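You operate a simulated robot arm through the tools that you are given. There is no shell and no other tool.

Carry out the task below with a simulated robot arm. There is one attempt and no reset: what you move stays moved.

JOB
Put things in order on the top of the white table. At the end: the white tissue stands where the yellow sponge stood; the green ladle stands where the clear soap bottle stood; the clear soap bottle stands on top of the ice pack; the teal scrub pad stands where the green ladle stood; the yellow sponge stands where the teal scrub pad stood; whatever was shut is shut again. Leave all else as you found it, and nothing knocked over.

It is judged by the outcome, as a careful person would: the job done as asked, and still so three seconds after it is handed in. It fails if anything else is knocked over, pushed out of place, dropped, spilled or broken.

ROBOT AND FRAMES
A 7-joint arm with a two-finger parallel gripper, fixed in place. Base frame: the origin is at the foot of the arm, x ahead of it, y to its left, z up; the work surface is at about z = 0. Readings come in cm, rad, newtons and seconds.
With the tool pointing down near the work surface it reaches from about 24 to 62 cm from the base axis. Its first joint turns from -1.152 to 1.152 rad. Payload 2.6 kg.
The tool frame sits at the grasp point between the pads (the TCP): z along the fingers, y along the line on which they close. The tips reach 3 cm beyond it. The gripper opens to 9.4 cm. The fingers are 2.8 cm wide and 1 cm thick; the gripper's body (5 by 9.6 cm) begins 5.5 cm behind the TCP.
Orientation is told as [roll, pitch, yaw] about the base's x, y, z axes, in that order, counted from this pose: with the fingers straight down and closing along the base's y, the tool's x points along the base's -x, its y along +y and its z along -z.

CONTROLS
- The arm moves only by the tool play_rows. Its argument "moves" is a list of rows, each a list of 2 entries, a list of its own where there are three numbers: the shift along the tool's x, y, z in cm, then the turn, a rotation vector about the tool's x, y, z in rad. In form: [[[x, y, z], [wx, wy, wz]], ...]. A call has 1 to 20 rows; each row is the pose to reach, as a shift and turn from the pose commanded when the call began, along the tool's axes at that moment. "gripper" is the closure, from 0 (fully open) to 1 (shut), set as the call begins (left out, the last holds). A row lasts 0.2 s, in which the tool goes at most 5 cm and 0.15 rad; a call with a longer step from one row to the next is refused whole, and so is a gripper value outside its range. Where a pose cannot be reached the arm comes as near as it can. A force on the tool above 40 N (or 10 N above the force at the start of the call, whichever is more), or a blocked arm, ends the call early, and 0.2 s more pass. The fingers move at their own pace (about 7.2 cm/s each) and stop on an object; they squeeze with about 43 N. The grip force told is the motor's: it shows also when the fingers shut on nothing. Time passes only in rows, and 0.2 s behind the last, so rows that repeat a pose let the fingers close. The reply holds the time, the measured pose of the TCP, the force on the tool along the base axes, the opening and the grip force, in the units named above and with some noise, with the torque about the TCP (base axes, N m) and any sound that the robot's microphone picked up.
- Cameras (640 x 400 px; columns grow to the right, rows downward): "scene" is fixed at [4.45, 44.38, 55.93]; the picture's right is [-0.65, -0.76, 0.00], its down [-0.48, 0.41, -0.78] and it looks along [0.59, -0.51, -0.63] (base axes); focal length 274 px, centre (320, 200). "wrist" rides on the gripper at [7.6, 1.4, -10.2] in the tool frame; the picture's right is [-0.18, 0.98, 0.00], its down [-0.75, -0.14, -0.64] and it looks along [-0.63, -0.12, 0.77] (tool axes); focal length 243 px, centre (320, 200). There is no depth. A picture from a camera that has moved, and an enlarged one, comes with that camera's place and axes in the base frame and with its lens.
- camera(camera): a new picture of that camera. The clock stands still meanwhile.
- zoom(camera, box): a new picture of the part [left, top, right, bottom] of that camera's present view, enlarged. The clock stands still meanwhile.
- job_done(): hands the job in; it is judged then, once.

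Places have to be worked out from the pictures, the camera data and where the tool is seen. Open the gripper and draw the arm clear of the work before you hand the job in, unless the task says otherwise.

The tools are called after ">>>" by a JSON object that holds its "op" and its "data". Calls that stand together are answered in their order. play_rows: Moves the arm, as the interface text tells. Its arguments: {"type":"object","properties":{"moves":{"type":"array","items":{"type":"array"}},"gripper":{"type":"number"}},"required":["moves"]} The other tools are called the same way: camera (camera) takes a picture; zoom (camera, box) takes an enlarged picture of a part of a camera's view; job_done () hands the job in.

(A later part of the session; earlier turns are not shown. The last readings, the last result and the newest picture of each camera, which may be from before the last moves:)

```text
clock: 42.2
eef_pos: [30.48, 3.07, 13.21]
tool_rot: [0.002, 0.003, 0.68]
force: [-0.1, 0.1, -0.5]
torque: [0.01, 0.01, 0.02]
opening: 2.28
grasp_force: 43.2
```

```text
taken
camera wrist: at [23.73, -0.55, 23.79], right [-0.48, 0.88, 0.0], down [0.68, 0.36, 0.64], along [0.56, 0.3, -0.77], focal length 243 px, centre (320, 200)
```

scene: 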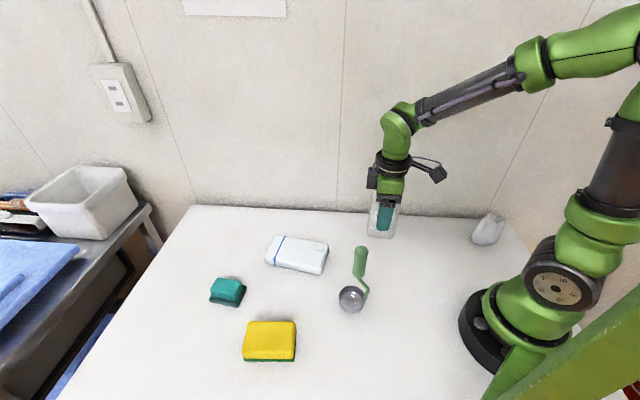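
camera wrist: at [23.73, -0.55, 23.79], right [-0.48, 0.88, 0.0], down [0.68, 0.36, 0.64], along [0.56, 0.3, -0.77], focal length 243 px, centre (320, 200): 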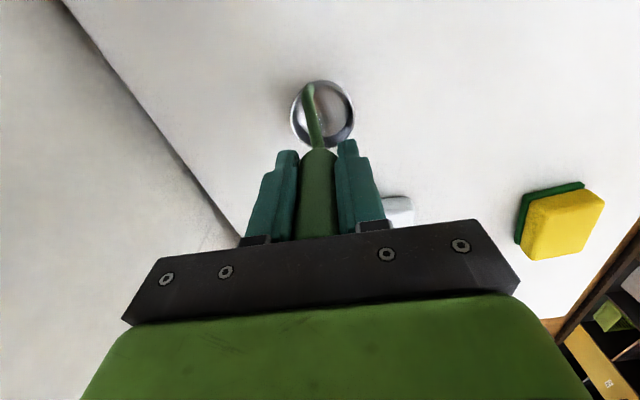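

The load is now about zero with the bowl essentially on the table. I'll open the fingers and rise.

>>> {"op": "play_rows", "data": {"moves": [[[0, 0, 0.02], [0, 0, 0]], [[0, 0, 0.02], [0, 0, 0]], [[0, 0, 0.02], [0, 0, 0]], [[0, 0, 0.02], [0, 0, 0]], [[0, 0, 0.02], [0, 0, 0]]], "gripper": 0}}

>>> {"op": "play_rows", "data": {"moves": [[[0, 0, -0.5], [0, 0, 0]], [[0, 0, -1.5], [0, 0, 0]], [[0, 0, -3], [0, 0, 0]], [[0, 0, -5], [0, 0, 0]], [[0, 0, -7], [0, 0, 0]], [[0, 0, -9], [0, 0, 0]], [[0, 0, -11], [0, 0, 0]], [[0, 0, -13], [0, 0, 0]], [[0, 0, -14.5], [0, 0, 0]], [[0, 0, -14.5], [0, 0, 0]]]}}

>>> {"op": "camera", "data": {"camera": "wrist"}}

>>> {"op": "camera", "data": {"camera": "scene"}}

```text
clock: 43.4
eef_pos: [30.59, 3.05, 13.44]
tool_rot: [0.0, 0.0, 0.68]
force: [0.7, -0.3, 0.5]
torque: [0.01, 0.02, 0.05]
opening: 9.39
grasp_force: 0.0
```

```text
clock: 45.6
eef_pos: [30.53, 3.14, 28.04]
tool_rot: [0.001, 0.0, 0.679]
force: [0.6, 0.8, 0.7]
torque: [-0.03, 0.01, -0.01]
opening: 9.41
grasp_force: 0.2
```

```text
taken
camera wrist: at [23.79, -0.54, 38.46], right [-0.48, 0.88, 0.0], down [0.67, 0.36, 0.64], along [0.56, 0.31, -0.77], focal length 243 px, centre (320, 200)
```

wrist: 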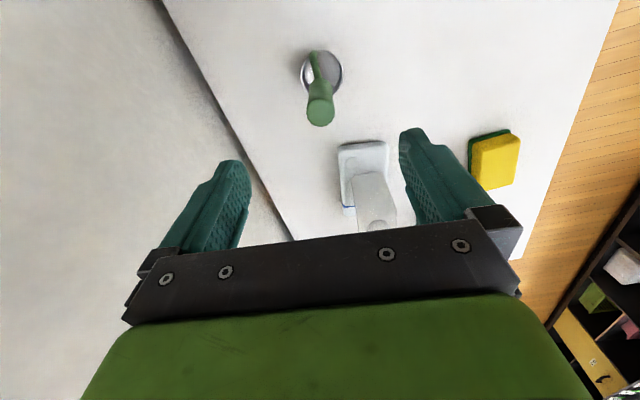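

```text
taken
```

scene: 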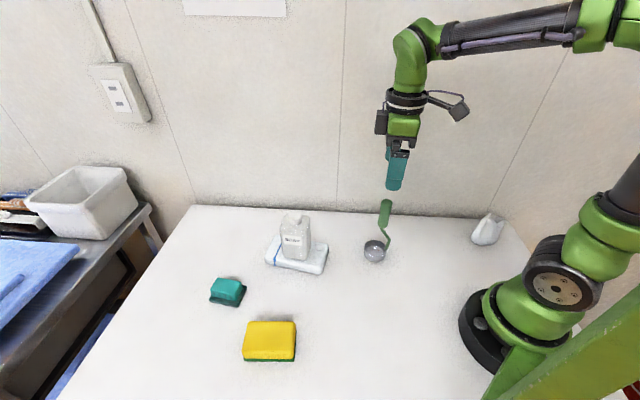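

The ladle stands where the bottle was. Next is the teal pad: I'll travel at height past the bottle to above the pad.

>>> {"op": "play_rows", "data": {"moves": [[[-0.8, 0.5, 0], [0, 0, 0]], [[-2.4, 1.55, 0], [0, 0, 0]], [[-4.4, 2.84, 0], [0, 0, 0]], [[-6.6, 4.26, 0], [0, 0, 0]], [[-8.8, 5.68, 0], [0, 0, 0]], [[-11, 7.1, 0], [0, 0, 0]], [[-13.2, 8.5, 0], [0, 0, 0]], [[-15.4, 9.94, 0], [0, 0, 0]], [[-17.6, 11.36, 0.3], [0, 0, 0]], [[-19.8, 12.8, 0.8], [0, 0, 0]], [[-22, 14.2, 1.5], [0, 0, 0]], [[-24.2, 15.6, 2.4], [0, 0, 0]], [[-26.2, 16.9, 3.2], [0, 0, 0]], [[-27.6, 17.8, 3.8], [0, 0, 0]], [[-28.2, 18.2, 4], [0, 0, 0]], [[-28.2, 18.2, 4], [0, 0, 0]]]}}

>>> {"op": "camera", "data": {"camera": "wrist"}}

>>> {"op": "zoom", "data": {"camera": "wrist", "box": [240, 0, 400, 140]}}

>>> {"op": "zoom", "data": {"camera": "scene", "box": [180, 240, 300, 340]}}

```text
clock: 49.0
eef_pos: [41.11, 35.06, 24.05]
tool_rot: [0.0, 0.0, 0.68]
force: [0.1, 0.1, -0.6]
torque: [0.01, -0.02, 0.01]
opening: 9.4
grasp_force: 0.1
```

```text
taken
camera wrist: at [34.35, 31.36, 34.4], right [-0.48, 0.88, 0.0], down [0.67, 0.36, 0.64], along [0.56, 0.31, -0.77], focal length 243 px, centre (320, 200)
```

wrist: 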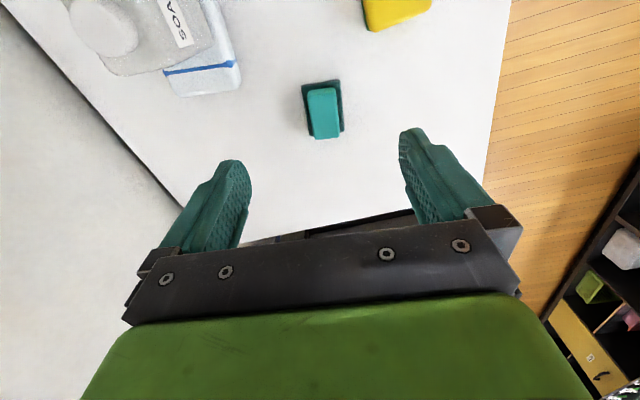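

```text
2.86 times, centred on (320, 70) of wrist
camera zoom: at [34.35, 31.36, 34.4], right [-0.48, 0.88, 0.0], down [0.67, 0.36, 0.64], along [0.56, 0.31, -0.77], focal length 693 px, centre (320, 571)
```

zoom: 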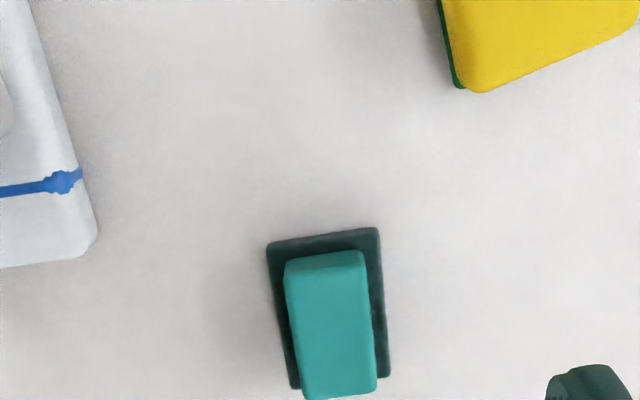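

```text
4.00 times, centred on (240, 290) of scene
camera zoom: at [4.45, 44.38, 55.93], right [-0.65, -0.76, 0.0], down [-0.48, 0.41, -0.78], along [0.59, -0.51, -0.63], focal length 1094 px, centre (640, -160)
```

zoom: 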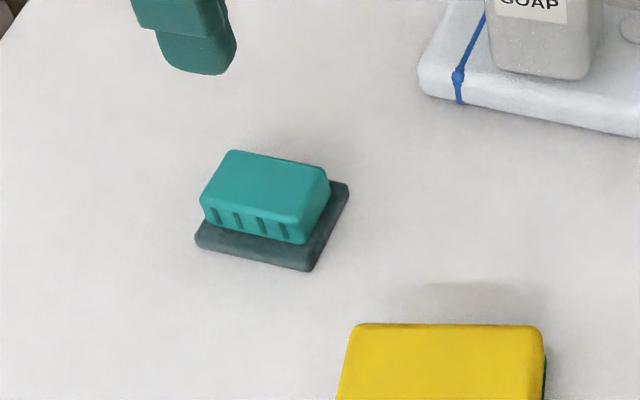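

The teal pad is a dark base with a narrower block on top, about 4.7 cm tall, aligned with the gripper and centred near (43.8, 37.35). I'll descend so the fingertips straddle the block just above its base.

>>> {"op": "play_rows", "data": {"moves": [[[-0.8, 0, 1], [0, 0, 0]], [[-1.8, 0.05, 3], [0, 0, 0]], [[-2.8, 0.09, 5], [0, 0, 0]], [[-3.55, 0.09, 7], [0, 0, 0]], [[-3.55, 0.09, 9], [0, 0, 0]], [[-3.55, 0.09, 11], [0, 0, 0]], [[-3.55, 0.09, 13], [0, 0, 0]], [[-3.55, 0.09, 14.5], [0, 0, 0]], [[-3.55, 0.09, 15.5], [0, 0, 0]], [[-3.55, 0.09, 15.5], [0, 0, 0]]], "gripper": 0}}

>>> {"op": "camera", "data": {"camera": "wrist"}}

>>> {"op": "zoom", "data": {"camera": "scene", "box": [180, 220, 300, 320]}}

```text
clock: 51.2
eef_pos: [43.72, 37.19, 8.48]
tool_rot: [0.0, 0.002, 0.68]
force: [0.1, 0.0, 0.7]
torque: [0.0, -0.03, 0.02]
opening: 9.39
grasp_force: 0.1
```

```text
taken
camera wrist: at [37.04, 33.62, 18.77], right [-0.48, 0.88, 0.0], down [0.67, 0.36, 0.64], along [0.56, 0.31, -0.77], focal length 243 px, centre (320, 200)
```

wrist: 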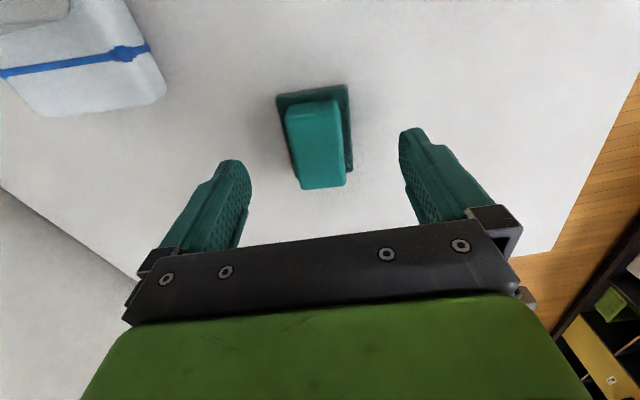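

```text
4.00 times, centred on (240, 270) of scene
camera zoom: at [4.45, 44.38, 55.93], right [-0.65, -0.76, 0.0], down [-0.48, 0.41, -0.78], along [0.59, -0.51, -0.63], focal length 1094 px, centre (640, -80)
```

zoom: 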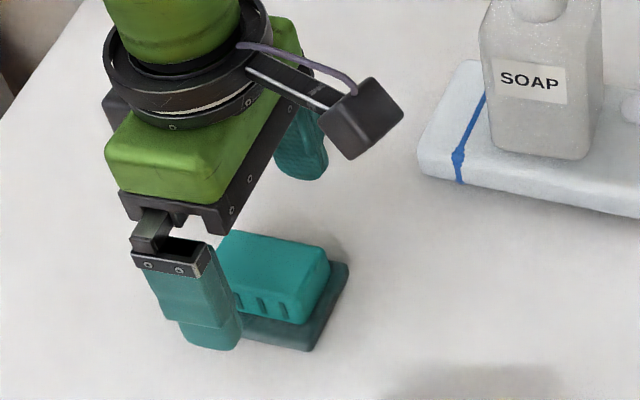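

Both views agree that the block is centred between the fingers, within 0.5 cm. I'll shift slightly along its length and go down to TCP z of about 4.6.

>>> {"op": "play_rows", "data": {"moves": [[[0.15, 0, 1], [0, 0, 0]], [[0.3, 0, 2], [0, 0, 0]], [[0.3, 0, 3], [0, 0, 0]], [[0.3, 0, 3.6], [0, 0, 0]], [[0.3, 0, 3.9], [0, 0, 0]], [[0.3, 0, 3.9], [0, 0, 0]]], "gripper": 0}}

>>> {"op": "camera", "data": {"camera": "wrist"}}

>>> {"op": "zoom", "data": {"camera": "scene", "box": [180, 220, 300, 320]}}

```text
clock: 52.6
eef_pos: [43.37, 37.17, 4.61]
tool_rot: [0.0, 0.0, 0.681]
force: [-0.3, 0.2, 0.0]
torque: [0.01, 0.02, 0.0]
opening: 9.43
grasp_force: 0.1
```

```text
taken
camera wrist: at [36.7, 33.47, 14.97], right [-0.48, 0.88, 0.0], down [0.67, 0.36, 0.64], along [0.56, 0.31, -0.77], focal length 243 px, centre (320, 200)
```

wrist: 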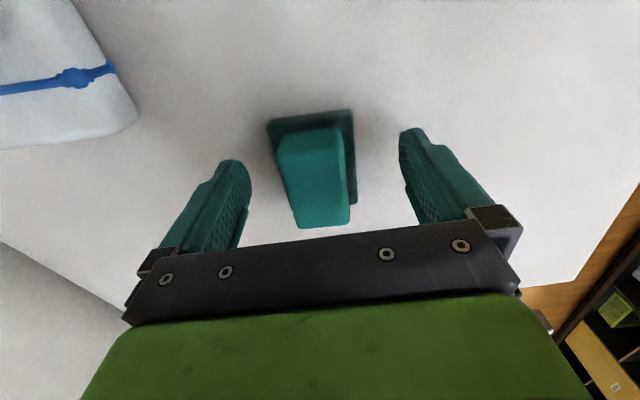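

```text
4.00 times, centred on (240, 270) of scene
camera zoom: at [4.45, 44.38, 55.93], right [-0.65, -0.76, 0.0], down [-0.48, 0.41, -0.78], along [0.59, -0.51, -0.63], focal length 1094 px, centre (640, -80)
```

zoom: 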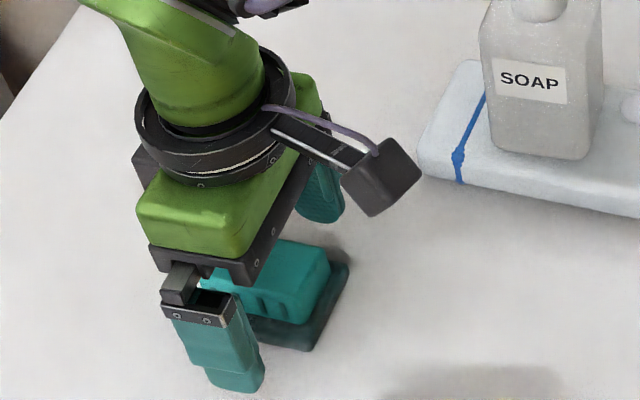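

The block is centred laterally and about 0.4 cm nearer the base, so I'll shift by that and close on it.

>>> {"op": "play_rows", "data": {"moves": [[[0.2, 0, 0], [0, 0, 0]], [[0.4, 0, 0], [0, 0, 0]], [[0.4, 0, 0], [0, 0, 0]]], "gripper": 0}}

>>> {"op": "play_rows", "data": {"moves": [[[0, 0, 0], [0, 0, 0]], [[0, 0, 0], [0, 0, 0]], [[0, 0, 0], [0, 0, 0]], [[0, 0, 0], [0, 0, 0]], [[0, 0, 0], [0, 0, 0]]], "gripper": 0.9}}

>>> {"op": "camera", "data": {"camera": "wrist"}}

```text
clock: 53.4
eef_pos: [43.06, 36.85, 4.63]
tool_rot: [0.0, 0.001, 0.68]
force: [1.0, -0.4, -0.3]
torque: [-0.02, 0.01, -0.01]
opening: 9.38
grasp_force: 0.1
```

```text
clock: 54.6
eef_pos: [43.11, 36.96, 4.54]
tool_rot: [0.0, -0.001, 0.68]
force: [-0.1, -1.1, 1.1]
torque: [0.01, -0.05, -0.01]
opening: 3.51
grasp_force: 42.8
```

```text
taken
camera wrist: at [36.38, 33.24, 15.0], right [-0.48, 0.88, 0.0], down [0.67, 0.36, 0.64], along [0.56, 0.31, -0.77], focal length 243 px, centre (320, 200)
```

wrist: 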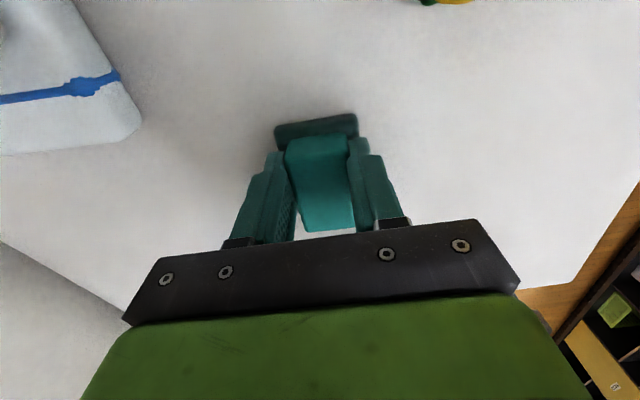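

The block is gripped (opening 3.5 cm). I'll lift it straight up to a safe travel height.

>>> {"op": "play_rows", "data": {"moves": [[[0, 0, -0.4], [0, 0, 0]], [[0, 0, -1.4], [0, 0, 0]], [[0, 0, -3], [0, 0, 0]], [[0, 0, -5], [0, 0, 0]], [[0, 0, -7], [0, 0, 0]], [[0, 0, -9], [0, 0, 0]], [[0, 0, -11], [0, 0, 0]], [[0, 0, -13], [0, 0, 0]], [[0, 0, -14], [0, 0, 0]], [[0, 0, -14], [0, 0, 0]]]}}

>>> {"op": "camera", "data": {"camera": "wrist"}}

>>> {"op": "camera", "data": {"camera": "scene"}}

```text
clock: 56.8
eef_pos: [43.34, 36.87, 18.62]
tool_rot: [-0.001, -0.001, 0.68]
force: [0.5, -0.8, 0.1]
torque: [-0.04, 0.0, 0.01]
opening: 3.49
grasp_force: 42.9
```

```text
taken
camera wrist: at [36.52, 33.18, 29.05], right [-0.48, 0.88, 0.0], down [0.67, 0.36, 0.64], along [0.56, 0.31, -0.77], focal length 243 px, centre (320, 200)
```

wrist: 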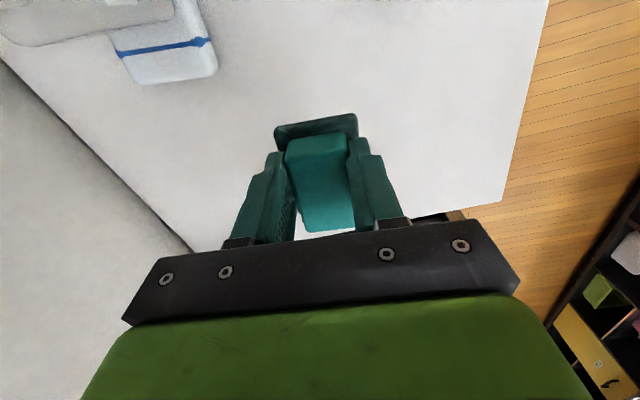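

```text
taken
```

scene: 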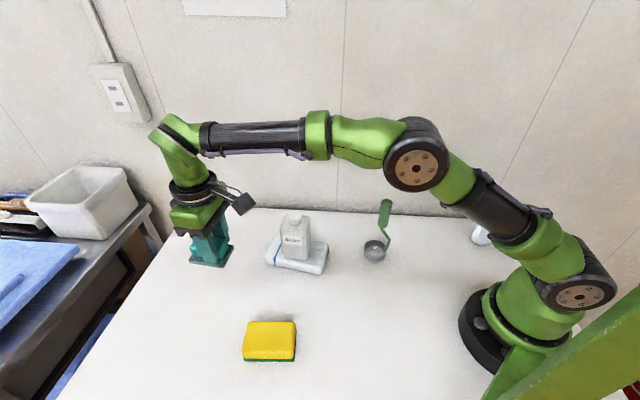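

Lifted cleanly. I'll carry the pad at this height to the ladle's old place, with the pad's centre (about 1.1 cm ahead of the TCP) going to (24.7, 17.9).

>>> {"op": "play_rows", "data": {"moves": [[[0.8, -0.09, 0], [0, 0, 0]], [[2.4, -0.28, 0], [0, 0, 0]], [[4.4, -0.51, 0], [0, 0, 0]], [[6.6, -0.77, 0], [0, 0, 0]], [[8.8, -1.02, 0], [0, 0, 0]], [[11, -1.28, 0], [0, 0, 0]], [[13.2, -1.54, 0], [0, 0, 0]], [[15.4, -1.79, 0], [0, 0, 0]], [[17.6, -2.05, 0], [0, 0, 0]], [[19.8, -2.3, 0], [0, 0, 0]], [[22, -2.56, 0], [0, 0, 0]], [[24.2, -2.82, 0], [0, 0, 0]], [[26, -3.03, 0], [0, 0, 0]], [[27.1, -3.15, 0], [0, 0, 0]], [[27.5, -3.2, 0], [0, 0, 0]], [[27.5, -3.2, 0], [0, 0, 0]]]}}

>>> {"op": "camera", "data": {"camera": "wrist"}}

>>> {"op": "camera", "data": {"camera": "scene"}}

```text
clock: 60.2
eef_pos: [23.82, 17.05, 18.53]
tool_rot: [0.0, 0.0, 0.682]
force: [-0.3, -1.1, -0.3]
torque: [0.0, -0.01, 0.0]
opening: 3.48
grasp_force: 43.6
```

```text
taken
camera wrist: at [17.02, 13.32, 28.93], right [-0.48, 0.88, 0.0], down [0.67, 0.36, 0.64], along [0.56, 0.31, -0.77], focal length 243 px, centre (320, 200)
```

wrist: 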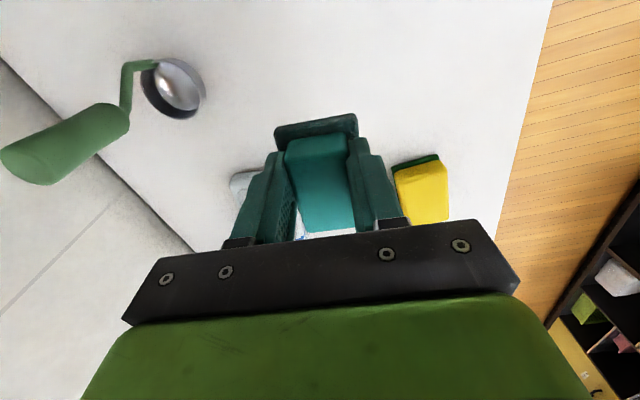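

```text
taken
```

scene: 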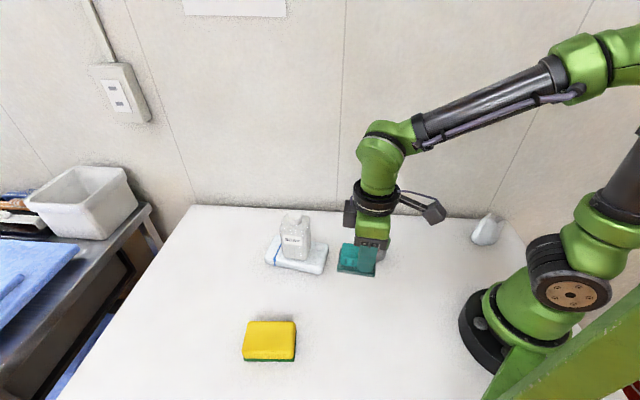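

Over the target; I'll lower to just short of contact and then ease down.

>>> {"op": "play_rows", "data": {"moves": [[[0, 0, 1], [0, 0, 0]], [[0, 0, 3], [0, 0, 0]], [[0, 0, 5], [0, 0, 0]], [[0, 0, 7], [0, 0, 0]], [[0, 0, 9], [0, 0, 0]], [[0, 0, 10.8], [0, 0, 0]], [[0, 0, 12.2], [0, 0, 0]], [[0, 0, 13.2], [0, 0, 0]], [[0, 0, 13.7], [0, 0, 0]], [[0, 0, 13.7], [0, 0, 0]]]}}

>>> {"op": "play_rows", "data": {"moves": [[[0, 0, 0.1], [0, 0, 0]], [[0, 0, 0.2], [0, 0, 0]], [[0, 0, 0.2], [0, 0, 0]]]}}

>>> {"op": "zoom", "data": {"camera": "scene", "box": [300, 200, 420, 340]}}

```text
clock: 62.4
eef_pos: [23.94, 16.99, 4.82]
tool_rot: [-0.001, 0.001, 0.68]
force: [-0.4, 0.0, -0.8]
torque: [0.0, 0.0, 0.0]
opening: 3.5
grasp_force: 42.6
```

```text
clock: 63.2
eef_pos: [23.76, 17.11, 4.49]
tool_rot: [-0.001, -0.002, 0.68]
force: [-0.3, -0.1, -0.7]
torque: [0.03, 0.01, 0.0]
opening: 3.48
grasp_force: 42.8
```

```text
2.86 times, centred on (360, 270) of scene
camera zoom: at [4.45, 44.38, 55.93], right [-0.65, -0.76, 0.0], down [-0.48, 0.41, -0.78], along [0.59, -0.51, -0.63], focal length 782 px, centre (206, 0)
```

zoom: 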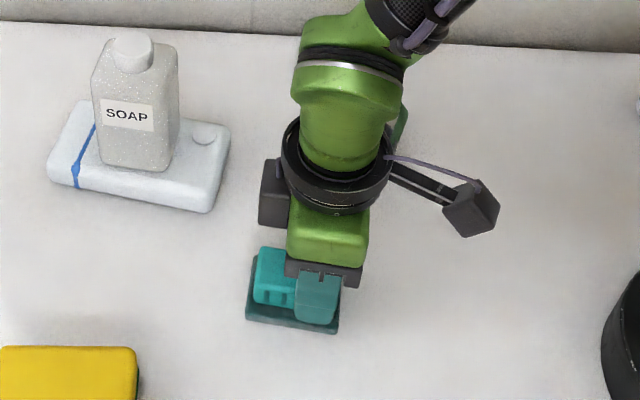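

>>> {"op": "play_rows", "data": {"moves": [[[0, 0, 0.06], [0, 0, 0]], [[0, 0, 0.06], [0, 0, 0]]]}}

>>> {"op": "play_rows", "data": {"moves": [[[0, 0, 0.05], [0, 0, 0]], [[0, 0, 0.05], [0, 0, 0]]]}}

```text
clock: 63.8
eef_pos: [23.83, 17.0, 4.63]
tool_rot: [-0.001, 0.0, 0.68]
force: [-1.6, -2.0, 10.1]
torque: [0.04, -0.03, -0.02]
opening: 3.47
grasp_force: 43.0
```

```text
clock: 64.4
eef_pos: [23.93, 17.12, 4.52]
tool_rot: [0.0, -0.002, 0.681]
force: [-5.2, -8.0, 30.6]
torque: [-0.1, 0.09, -0.03]
opening: 3.48
grasp_force: 43.1
```

The pad is on the table (contact force rose). I'll relieve the extra push, then open and rise.

>>> {"op": "play_rows", "data": {"moves": [[[0, 0, -0.08], [0, 0, 0]], [[0, 0, -0.08], [0, 0, 0]]]}}

>>> {"op": "play_rows", "data": {"moves": [[[0, 0, 0], [0, 0, 0]], [[0, 0, 0], [0, 0, 0]], [[0, 0, 0], [0, 0, 0]], [[0, 0, 0], [0, 0, 0]]], "gripper": 0}}

>>> {"op": "play_rows", "data": {"moves": [[[0, 0, -0.5], [0, 0, 0]], [[0, 0, -1.5], [0, 0, 0]], [[0, 0, -3], [0, 0, 0]], [[0, 0, -5], [0, 0, 0]], [[0, 0, -7], [0, 0, 0]], [[0, 0, -9], [0, 0, 0]], [[0, 0, -11.5], [0, 0, 0]], [[0, 0, -14], [0, 0, 0]], [[0, 0, -16.5], [0, 0, 0]], [[0, 0, -19], [0, 0, 0]], [[0, 0, -19], [0, 0, 0]]]}}

>>> {"op": "camera", "data": {"camera": "wrist"}}

>>> {"op": "camera", "data": {"camera": "scene"}}

```text
clock: 65.0
eef_pos: [23.82, 17.27, 4.54]
tool_rot: [0.001, -0.002, 0.682]
force: [-0.4, -4.0, 19.3]
torque: [-0.14, 0.02, -0.1]
opening: 3.49
grasp_force: 43.1
```

```text
clock: 66.0
eef_pos: [23.89, 17.04, 4.57]
tool_rot: [-0.001, 0.0, 0.681]
force: [-0.3, -0.3, -0.4]
torque: [0.0, -0.04, -0.01]
opening: 9.41
grasp_force: 0.2
```

```text
clock: 68.4
eef_pos: [23.84, 17.12, 23.52]
tool_rot: [0.0, 0.001, 0.681]
force: [0.0, 0.2, 0.2]
torque: [0.0, 0.0, -0.01]
opening: 9.41
grasp_force: 0.0
```

```text
taken
camera wrist: at [17.04, 13.47, 33.94], right [-0.48, 0.88, 0.0], down [0.67, 0.36, 0.64], along [0.56, 0.31, -0.77], focal length 243 px, centre (320, 200)
```

wrist: 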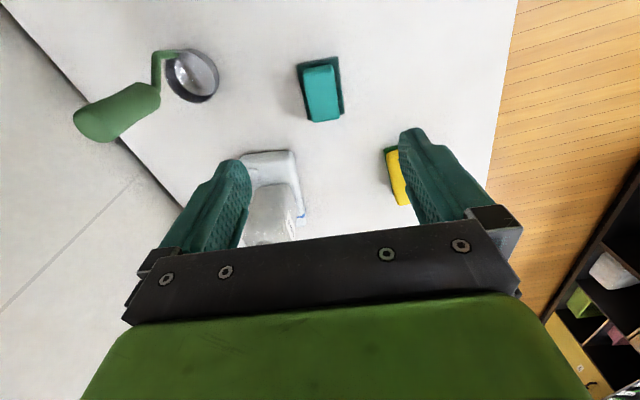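

```text
taken
```

scene: 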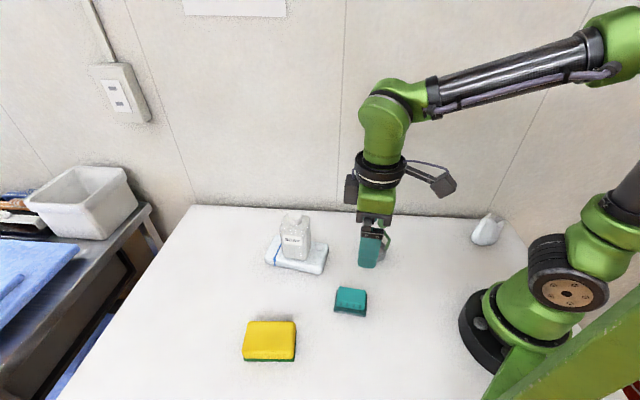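

The teal pad sits at the ladle's old place, reading about (24.7, 18.1). Next is the sponge: centre about (27.9, 36.05), long side at about 50°. I'll move above it with the gripper turned to close across its short side.

>>> {"op": "play_rows", "data": {"moves": [[[-0.8, 0.65, 0], [0, 0, -0.02]], [[-2.4, 1.94, 0], [0, 0, -0.04]], [[-4.2, 3.4, 0], [0, 0, -0.06]], [[-6, 4.85, 0], [0, 0, -0.08]], [[-7.8, 6.3, 0], [0, 0, -0.1]], [[-9.6, 7.75, 0.3], [0, 0, -0.12]], [[-11.4, 9.2, 0.7], [0, 0, -0.14]], [[-13.2, 10.7, 1.1], [0, 0, -0.16]], [[-14.5, 11.7, 1.4], [0, 0, -0.18]], [[-15.1, 12.2, 1.5], [0, 0, -0.19]], [[-15.1, 12.2, 1.5], [0, 0, -0.19]]]}}

>>> {"op": "camera", "data": {"camera": "wrist"}}

>>> {"op": "zoom", "data": {"camera": "wrist", "box": [220, 0, 420, 160]}}

>>> {"op": "zoom", "data": {"camera": "scene", "box": [210, 280, 350, 390]}}

```text
clock: 70.8
eef_pos: [28.03, 36.06, 21.95]
tool_rot: [0.0, 0.0, 0.87]
force: [-0.1, -0.1, -0.1]
torque: [-0.02, -0.02, -0.02]
opening: 9.4
grasp_force: 0.0
```

```text
taken
camera wrist: at [22.03, 31.19, 32.44], right [-0.63, 0.77, 0.0], down [0.59, 0.49, 0.64], along [0.5, 0.41, -0.77], focal length 243 px, centre (320, 200)
```

wrist: 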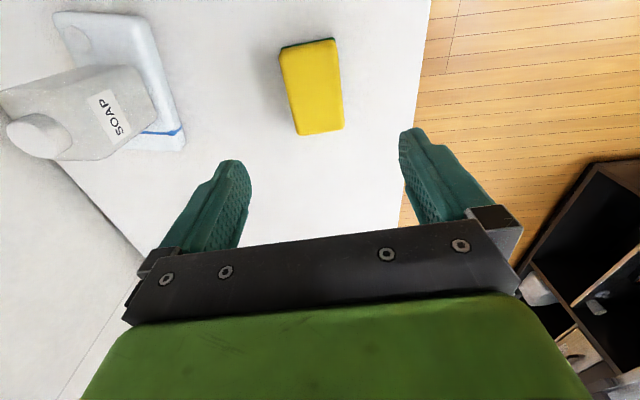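

```text
2.50 times, centred on (320, 80) of wrist
camera zoom: at [22.03, 31.19, 32.44], right [-0.63, 0.77, 0.0], down [0.59, 0.49, 0.64], along [0.5, 0.41, -0.77], focal length 606 px, centre (320, 500)
```

zoom: 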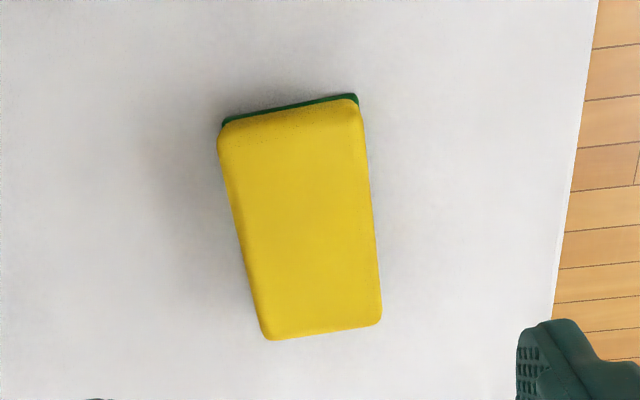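

```text
3.64 times, centred on (280, 335) of scene
camera zoom: at [4.45, 44.38, 55.93], right [-0.65, -0.76, 0.0], down [-0.48, 0.41, -0.78], along [0.59, -0.51, -0.63], focal length 995 px, centre (466, -291)
```

zoom: 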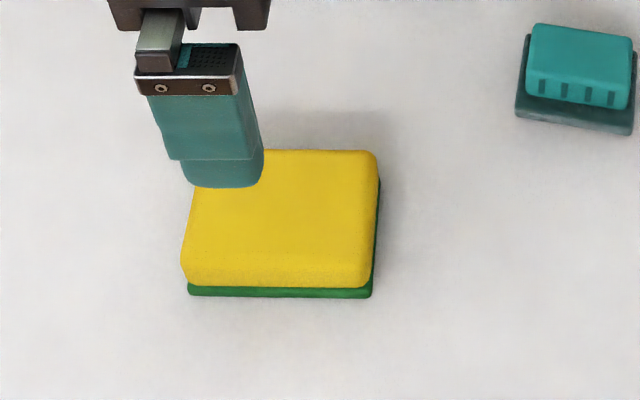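

The sponge is aligned with the gripper, about 6 cm across and about 3 cm tall, centred near (28.5, 36.05). I'll descend partway and re-check the centring.

>>> {"op": "play_rows", "data": {"moves": [[[-0.1, -0.1, 1], [0, 0, 0]], [[-0.3, -0.3, 3], [0, 0, 0]], [[-0.3, -0.4, 5], [0, 0, 0]], [[-0.3, -0.4, 7], [0, 0, 0]], [[-0.3, -0.4, 9], [0, 0, 0]], [[-0.3, -0.4, 11], [0, 0, 0]], [[-0.3, -0.4, 12.5], [0, 0, 0]], [[-0.3, -0.4, 13.5], [0, 0, 0]], [[-0.3, -0.4, 13.5], [0, 0, 0]]], "gripper": 0}}

>>> {"op": "camera", "data": {"camera": "wrist"}}

>>> {"op": "zoom", "data": {"camera": "scene", "box": [210, 260, 350, 370]}}

```text
clock: 72.8
eef_pos: [28.41, 35.99, 8.58]
tool_rot: [0.0, 0.0, 0.871]
force: [-0.1, 0.0, -0.4]
torque: [-0.03, 0.02, -0.01]
opening: 9.42
grasp_force: 0.1
```

```text
taken
camera wrist: at [22.51, 31.15, 18.96], right [-0.63, 0.77, 0.0], down [0.59, 0.49, 0.64], along [0.5, 0.41, -0.77], focal length 243 px, centre (320, 200)
```

wrist: 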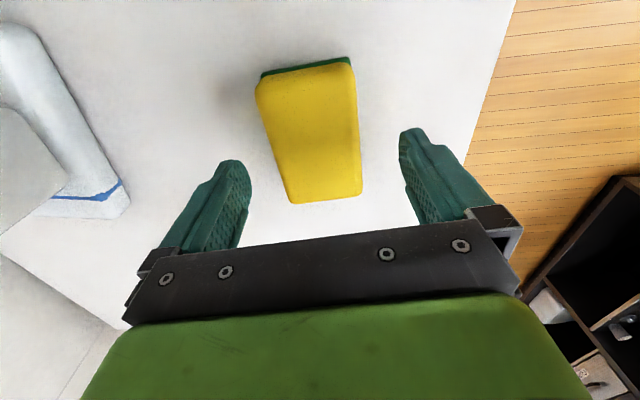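

```text
3.64 times, centred on (280, 315) of scene
camera zoom: at [4.45, 44.38, 55.93], right [-0.65, -0.76, 0.0], down [-0.48, 0.41, -0.78], along [0.59, -0.51, -0.63], focal length 995 px, centre (466, -218)
```

zoom: 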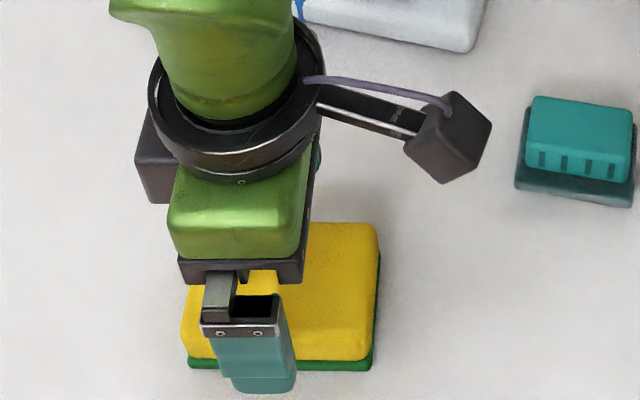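

The sponge's centre is about 0.4 cm ahead and 0.3 cm left of the TCP. I'll correct that and go down to TCP z of about 3.6.

>>> {"op": "play_rows", "data": {"moves": [[[-0.35, -0.3, 0.8], [0, 0, 0]], [[-0.35, -0.3, 1.8], [0, 0, 0]], [[-0.35, -0.3, 2.8], [0, 0, 0]], [[-0.35, -0.3, 3.8], [0, 0, 0]], [[-0.35, -0.3, 4.6], [0, 0, 0]], [[-0.35, -0.3, 4.95], [0, 0, 0]], [[-0.35, -0.3, 4.95], [0, 0, 0]]], "gripper": 0}}

>>> {"op": "camera", "data": {"camera": "wrist"}}

>>> {"op": "zoom", "data": {"camera": "scene", "box": [210, 270, 350, 380]}}

```text
clock: 74.4
eef_pos: [28.83, 36.02, 3.68]
tool_rot: [-0.001, 0.001, 0.871]
force: [0.1, -0.2, 0.5]
torque: [0.0, 0.0, 0.0]
opening: 9.42
grasp_force: 0.0
```

```text
taken
camera wrist: at [22.89, 31.21, 14.04], right [-0.63, 0.77, 0.0], down [0.59, 0.49, 0.64], along [0.5, 0.41, -0.77], focal length 243 px, centre (320, 200)
```

wrist: 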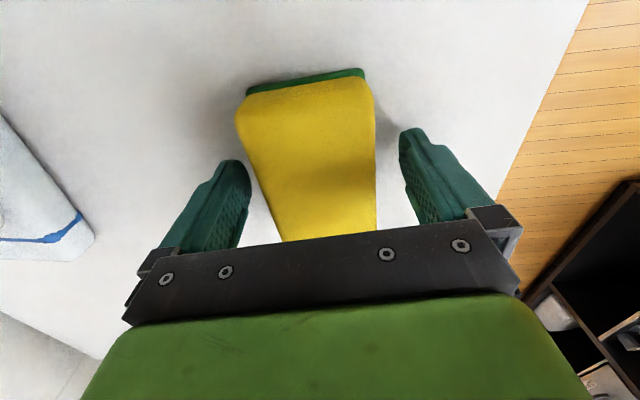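

```text
3.64 times, centred on (280, 325) of scene
camera zoom: at [4.45, 44.38, 55.93], right [-0.65, -0.76, 0.0], down [-0.48, 0.41, -0.78], along [0.59, -0.51, -0.63], focal length 995 px, centre (466, -254)
```

zoom: 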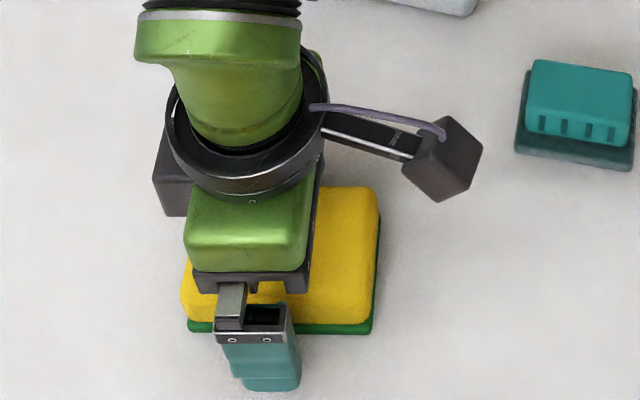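

The sponge is centred between the fingers; closing.

>>> {"op": "play_rows", "data": {"moves": [[[0, 0, 0], [0, 0, 0]], [[0, 0, 0], [0, 0, 0]], [[0, 0, 0], [0, 0, 0]], [[0, 0, 0], [0, 0, 0]], [[0, 0, 0], [0, 0, 0]]], "gripper": 0.8}}

>>> {"op": "camera", "data": {"camera": "wrist"}}

```text
clock: 75.6
eef_pos: [28.79, 36.14, 3.63]
tool_rot: [-0.001, 0.0, 0.871]
force: [0.0, -0.4, 0.3]
torque: [-0.02, 0.04, 0.01]
opening: 6.54
grasp_force: 43.3
```

```text
taken
camera wrist: at [22.9, 31.21, 14.07], right [-0.63, 0.77, 0.0], down [0.59, 0.49, 0.64], along [0.5, 0.41, -0.77], focal length 243 px, centre (320, 200)
```

wrist: 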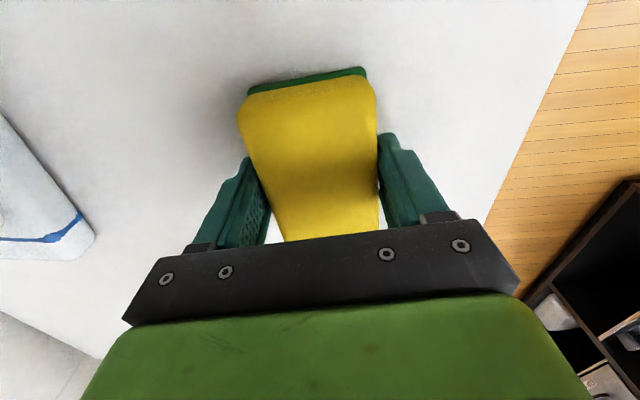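

The sponge is held (opening 6.5 cm) and the TCP is on its centre, about (28.85, 36.0). I'll lift it about 9 cm.

>>> {"op": "play_rows", "data": {"moves": [[[0, 0, -0.4], [0, 0, 0]], [[0, 0, -1.4], [0, 0, 0]], [[0, 0, -3], [0, 0, 0]], [[0, 0, -4.8], [0, 0, 0]], [[0, 0, -6.6], [0, 0, 0]], [[0, 0, -8.2], [0, 0, 0]], [[0, 0, -9], [0, 0, 0]], [[0, 0, -9], [0, 0, 0]]]}}

>>> {"op": "camera", "data": {"camera": "wrist"}}

>>> {"op": "camera", "data": {"camera": "scene"}}

```text
clock: 77.4
eef_pos: [28.86, 36.12, 12.6]
tool_rot: [0.0, 0.003, 0.872]
force: [-0.5, -1.2, -0.4]
torque: [0.02, 0.02, -0.03]
opening: 6.53
grasp_force: 42.9
```

```text
taken
camera wrist: at [22.92, 31.35, 23.01], right [-0.63, 0.77, 0.0], down [0.59, 0.49, 0.64], along [0.5, 0.41, -0.77], focal length 243 px, centre (320, 200)
```

wrist: 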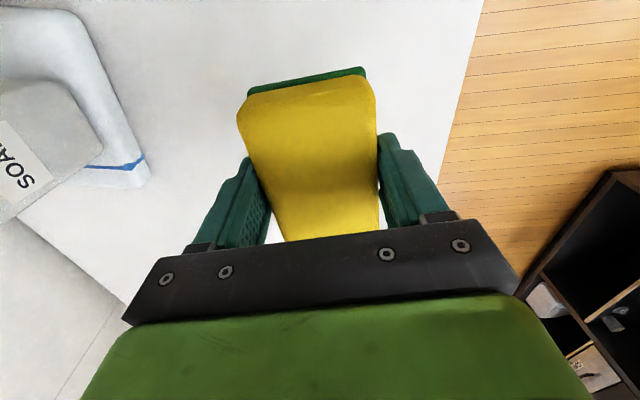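

```text
taken
```

scene: 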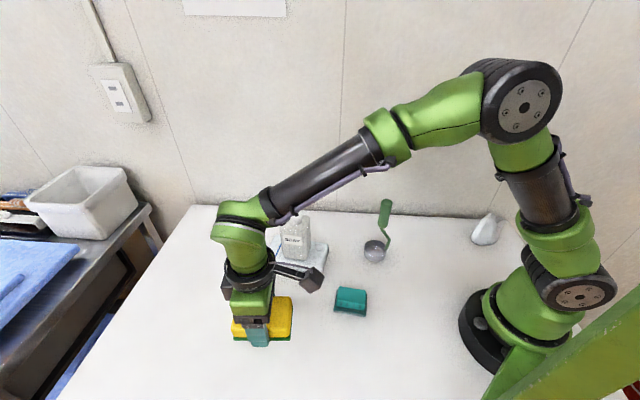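

Lifted level. I'll carry it to the teal pad's old place (44.2, 37.4).

>>> {"op": "play_rows", "data": {"moves": [[[-0.6, -0.6, 0], [0, 0, 0]], [[-1.8, -1.8, 0], [0, 0, 0]], [[-3.2, -3.2, 0], [0, 0, 0]], [[-4.7, -4.7, 0], [0, 0, 0]], [[-6.2, -6.2, 0], [0, 0, 0]], [[-7.7, -7.65, 0], [0, 0, 0]], [[-9.1, -9.05, 0], [0, 0, 0]], [[-10.2, -10.15, 0], [0, 0, 0]], [[-10.8, -10.75, 0], [0, 0, 0]], [[-10.96, -10.9, 0], [0, 0, 0]], [[-10.96, -10.9, 0], [0, 0, 0]], [[-10.96, -10.9, 0], [0, 0, 0]]]}}

>>> {"op": "camera", "data": {"camera": "wrist"}}

>>> {"op": "camera", "data": {"camera": "scene"}}

```text
clock: 80.0
eef_pos: [44.06, 37.56, 12.64]
tool_rot: [0.0, 0.0, 0.871]
force: [0.4, 0.3, 0.4]
torque: [0.0, -0.02, 0.01]
opening: 6.49
grasp_force: 43.0
```

```text
taken
camera wrist: at [38.22, 32.63, 23.11], right [-0.63, 0.77, 0.0], down [0.59, 0.49, 0.64], along [0.5, 0.41, -0.77], focal length 243 px, centre (320, 200)
```

wrist: 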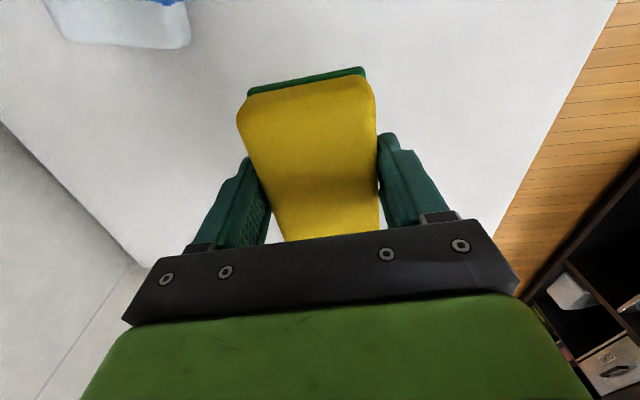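

```text
taken
```

scene: 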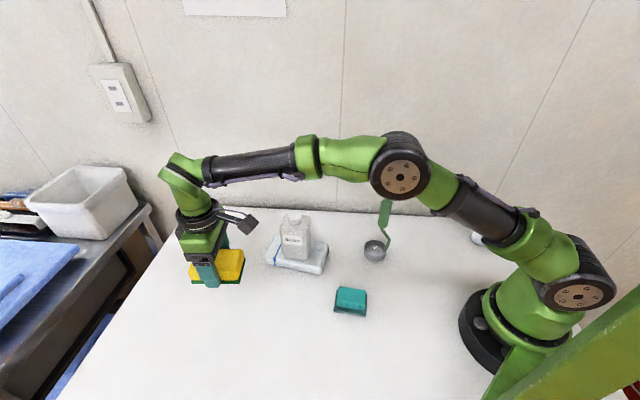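

Over the target; lowering to just short of contact and then in small steps.

>>> {"op": "play_rows", "data": {"moves": [[[0, 0, 0.8], [0, 0, 0]], [[0, 0, 2.2], [0, 0, 0]], [[0, 0, 3.8], [0, 0, 0]], [[0, 0, 5.4], [0, 0, 0]], [[0, 0, 6.8], [0, 0, 0]], [[0, 0, 7.8], [0, 0, 0]], [[0, 0, 8.5], [0, 0, 0]], [[0, 0, 8.75], [0, 0, 0]], [[0, 0, 8.75], [0, 0, 0]]]}}

>>> {"op": "play_rows", "data": {"moves": [[[0, 0, 0.1], [0, 0, 0]], [[0, 0, 0.18], [0, 0, 0]], [[0, 0, 0.18], [0, 0, 0]]]}}

>>> {"op": "zoom", "data": {"camera": "scene", "box": [160, 200, 300, 320]}}

```text
clock: 82.0
eef_pos: [44.16, 37.37, 3.97]
tool_rot: [-0.001, 0.0, 0.871]
force: [-0.4, 0.0, -0.8]
torque: [0.02, 0.01, 0.01]
opening: 6.55
grasp_force: 42.7
```

```text
clock: 82.8
eef_pos: [44.21, 37.48, 3.81]
tool_rot: [0.0, -0.001, 0.872]
force: [0.1, 0.1, -0.4]
torque: [-0.01, 0.01, 0.04]
opening: 6.52
grasp_force: 43.0
```

```text
3.33 times, centred on (230, 260) of scene
camera zoom: at [4.45, 44.38, 55.93], right [-0.65, -0.76, 0.0], down [-0.48, 0.41, -0.78], along [0.59, -0.51, -0.63], focal length 912 px, centre (620, 0)
```

zoom: 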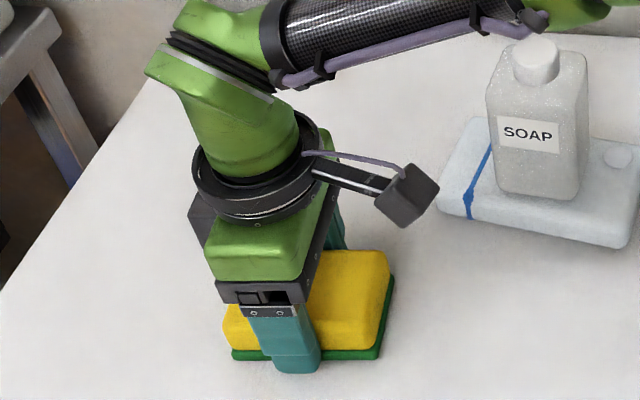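

>>> {"op": "play_rows", "data": {"moves": [[[0, 0, 0.07], [0, 0, 0]], [[0, 0, 0.07], [0, 0, 0]]]}}

>>> {"op": "play_rows", "data": {"moves": [[[0, 0, 0.04], [0, 0, 0]], [[0, 0, 0.04], [0, 0, 0]]]}}

```text
clock: 83.4
eef_pos: [44.16, 37.44, 3.67]
tool_rot: [0.001, -0.003, 0.872]
force: [0.5, -0.4, -0.3]
torque: [-0.01, -0.01, 0.01]
opening: 6.53
grasp_force: 43.0
```

```text
clock: 84.0
eef_pos: [44.17, 37.4, 3.64]
tool_rot: [-0.001, 0.001, 0.872]
force: [0.1, 0.0, -0.3]
torque: [0.0, 0.01, -0.01]
opening: 6.51
grasp_force: 42.8
```

Still no contact; continuing in very small steps.

>>> {"op": "play_rows", "data": {"moves": [[[0, 0, 0.05], [0, 0, 0]], [[0, 0, 0.05], [0, 0, 0]]]}}

>>> {"op": "play_rows", "data": {"moves": [[[0, 0, 0.04], [0, 0, 0]], [[0, 0, 0.04], [0, 0, 0]]]}}

```text
clock: 84.6
eef_pos: [44.17, 37.47, 3.68]
tool_rot: [0.0, 0.0, 0.87]
force: [-2.0, 1.1, 2.3]
torque: [-0.03, 0.07, 0.0]
opening: 6.52
grasp_force: 42.6
```

```text
clock: 85.2
eef_pos: [44.13, 37.55, 3.58]
tool_rot: [0.0, -0.002, 0.87]
force: [-3.3, 0.9, 9.4]
torque: [-0.05, 0.19, -0.03]
opening: 6.52
grasp_force: 42.9
```

The sponge is resting on the table (9 N). I'll open and rise.

>>> {"op": "play_rows", "data": {"moves": [[[0, 0, -0.03], [0, 0, 0]], [[0, 0, -0.03], [0, 0, 0]], [[0, 0, -0.03], [0, 0, 0]], [[0, 0, -0.03], [0, 0, 0]], [[0, 0, -0.03], [0, 0, 0]]], "gripper": 0}}

>>> {"op": "play_rows", "data": {"moves": [[[0, 0, -0.5], [0, 0, 0]], [[0, 0, -1.5], [0, 0, 0]], [[0, 0, -3], [0, 0, 0]], [[0, 0, -5], [0, 0, 0]], [[0, 0, -7], [0, 0, 0]], [[0, 0, -9.5], [0, 0, 0]], [[0, 0, -12], [0, 0, 0]], [[0, 0, -14.5], [0, 0, 0]], [[0, 0, -17], [0, 0, 0]], [[0, 0, -19.5], [0, 0, 0]], [[0, 0, -21], [0, 0, 0]], [[0, 0, -21], [0, 0, 0]]]}}

>>> {"op": "camera", "data": {"camera": "wrist"}}

>>> {"op": "camera", "data": {"camera": "scene"}}

```text
clock: 86.4
eef_pos: [44.44, 37.51, 3.64]
tool_rot: [0.001, 0.0, 0.87]
force: [1.2, -0.2, -0.5]
torque: [0.01, 0.0, 0.01]
opening: 9.41
grasp_force: 0.0
```

```text
clock: 89.0
eef_pos: [44.07, 37.51, 24.59]
tool_rot: [0.001, 0.0, 0.873]
force: [0.9, 1.1, 1.2]
torque: [-0.01, 0.01, -0.02]
opening: 9.42
grasp_force: 0.0
```

```text
taken
camera wrist: at [38.17, 32.57, 34.96], right [-0.63, 0.77, 0.0], down [0.59, 0.49, 0.64], along [0.5, 0.41, -0.77], focal length 243 px, centre (320, 200)
```

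wrist: 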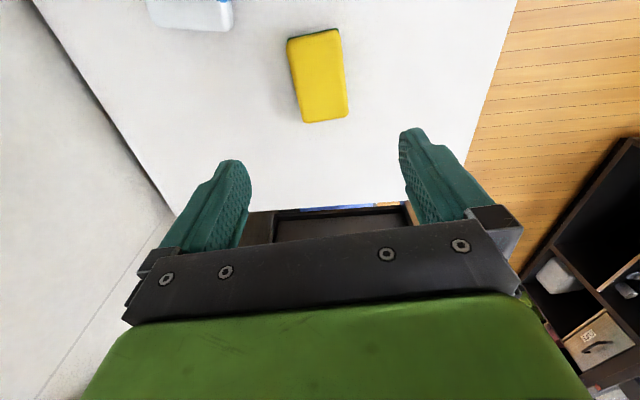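

```text
taken
```

scene: 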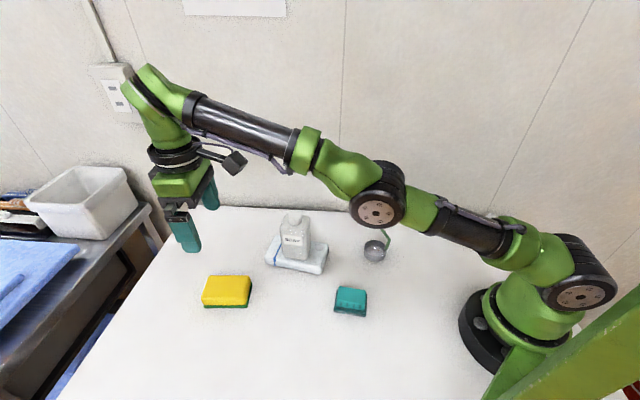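

The sponge now sits at the teal pad's old place. Last is the tissue at the far right, so I'll zoom in on it to judge its shape.

>>> {"op": "zoom", "data": {"camera": "scene", "box": [450, 195, 530, 255]}}

>>> {"op": "zoom", "data": {"camera": "scene", "box": [180, 200, 400, 330]}}

```text
6.67 times, centred on (490, 225) of scene
camera zoom: at [4.45, 44.38, 55.93], right [-0.65, -0.76, 0.0], down [-0.48, 0.41, -0.78], along [0.59, -0.51, -0.63], focal length 1824 px, centre (-813, 33)
```

zoom: 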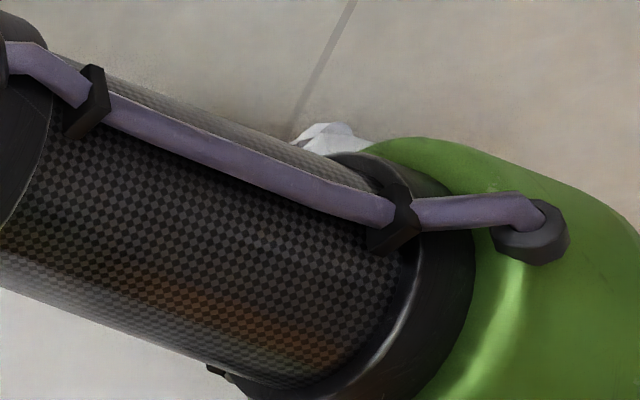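

```text
2.91 times, centred on (290, 265) of scene
camera zoom: at [4.45, 44.38, 55.93], right [-0.65, -0.76, 0.0], down [-0.48, 0.41, -0.78], along [0.59, -0.51, -0.63], focal length 796 px, centre (407, 11)
```

zoom: 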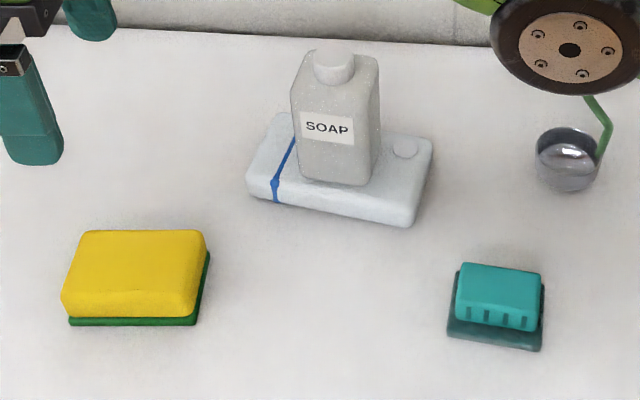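

The arm hides the tissue from here. I'll swing back at height towards the right side, straightening the yaw on the way.

>>> {"op": "play_rows", "data": {"moves": [[[0.8, -0.4, -0.8], [0, 0, 0.03]], [[2.4, -1.2, -1.8], [0, 0, 0.08]], [[4.4, -2.2, -2.6], [0, 0, 0.14]], [[6.6, -3.25, -3.4], [0, 0, 0.2]], [[8.8, -4.35, -3.4], [0, 0, 0.26]], [[11, -5.4, -3.4], [0, 0, 0.32]], [[13.2, -6.5, -3.4], [0, 0, 0.38]], [[15.4, -7.6, -3.4], [0, 0, 0.44]], [[17.6, -8.7, -3.4], [0, 0, 0.5]], [[19.8, -9.8, -3.4], [0, 0, 0.56]], [[22, -10.85, -3.4], [0, 0, 0.62]], [[24.2, -11.95, -3.4], [0, 0, 0.68]], [[26.4, -13, -3.4], [0, 0, 0.74]], [[28.4, -14, -3.4], [0, 0, 0.8]], [[29.6, -14.6, -3.4], [0, 0, 0.85]], [[30, -14.8, -3.4], [0, 0, 0.87]], [[30, -14.8, -3.4], [0, 0, 0.87]]], "gripper": 0}}

>>> {"op": "zoom", "data": {"camera": "scene", "box": [450, 195, 530, 255]}}

>>> {"op": "camera", "data": {"camera": "scene"}}

>>> {"op": "camera", "data": {"camera": "wrist"}}

```text
clock: 92.6
eef_pos: [53.88, 7.66, 31.34]
tool_rot: [0.004, 0.003, 0.002]
force: [-7.4, 8.8, -4.8]
torque: [-0.31, -0.41, -0.25]
opening: 8.89
grasp_force: 0.1
out of reach, approached as far as the arm can: row 2, 3, 4, 5, 6, 7, 8, 9, 10, 11, 12, 13, 14, 15, 16, 17
```

```text
6.67 times, centred on (490, 225) of scene
camera zoom: at [4.45, 44.38, 55.92], right [-0.65, -0.76, 0.0], down [-0.48, 0.41, -0.78], along [0.59, -0.51, -0.63], focal length 1824 px, centre (-813, 33)
```

zoom: 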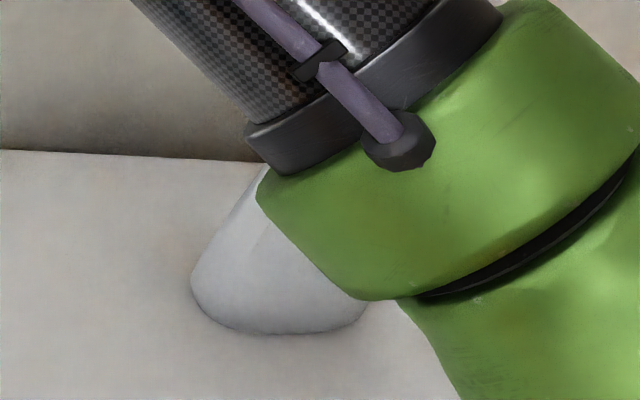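

```text
taken
```

scene: 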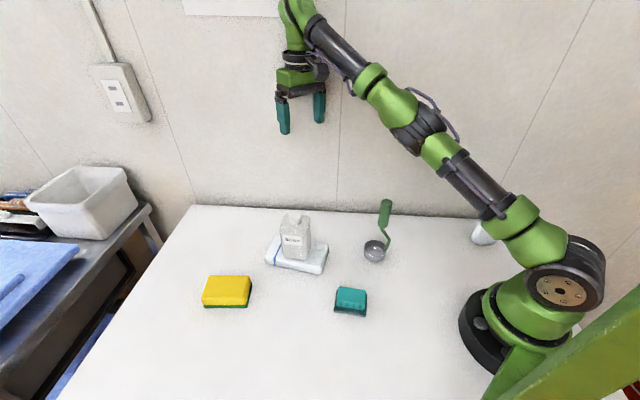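

```text
taken
camera wrist: at [46.4, 9.1, 41.75], right [0.18, 0.98, 0.0], down [0.76, -0.14, 0.64], along [0.63, -0.12, -0.77], focal length 243 px, centre (320, 200)
```

wrist: 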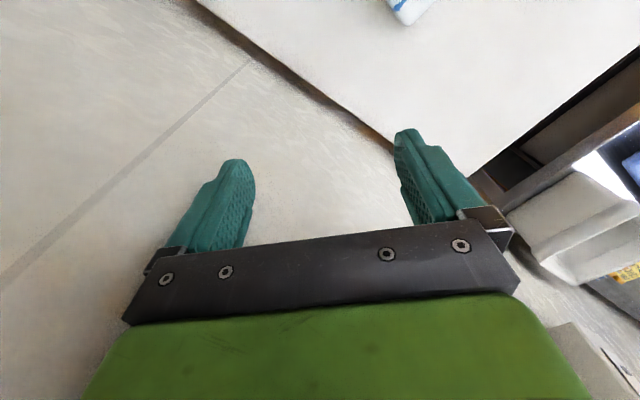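

The path began out of reach (too high at that radius), so the arm is lagging. It is high and clear and nothing is disturbed, so I'll hold to see where it settles.

>>> {"op": "play_rows", "data": {"moves": [[[0, 0, 0], [0, 0, 0]], [[0, 0, 0], [0, 0, 0]], [[0, 0, 0], [0, 0, 0]]]}}

>>> {"op": "camera", "data": {"camera": "scene"}}

```text
clock: 93.4
eef_pos: [53.98, 7.62, 31.44]
tool_rot: [0.003, 0.001, 0.0]
force: [-12.5, 12.2, -7.6]
torque: [-0.19, -0.59, -0.54]
opening: 8.75
grasp_force: 0.2
```

```text
taken
```

scene: 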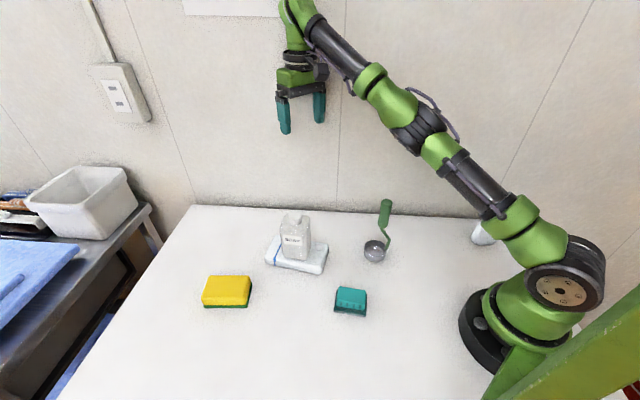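

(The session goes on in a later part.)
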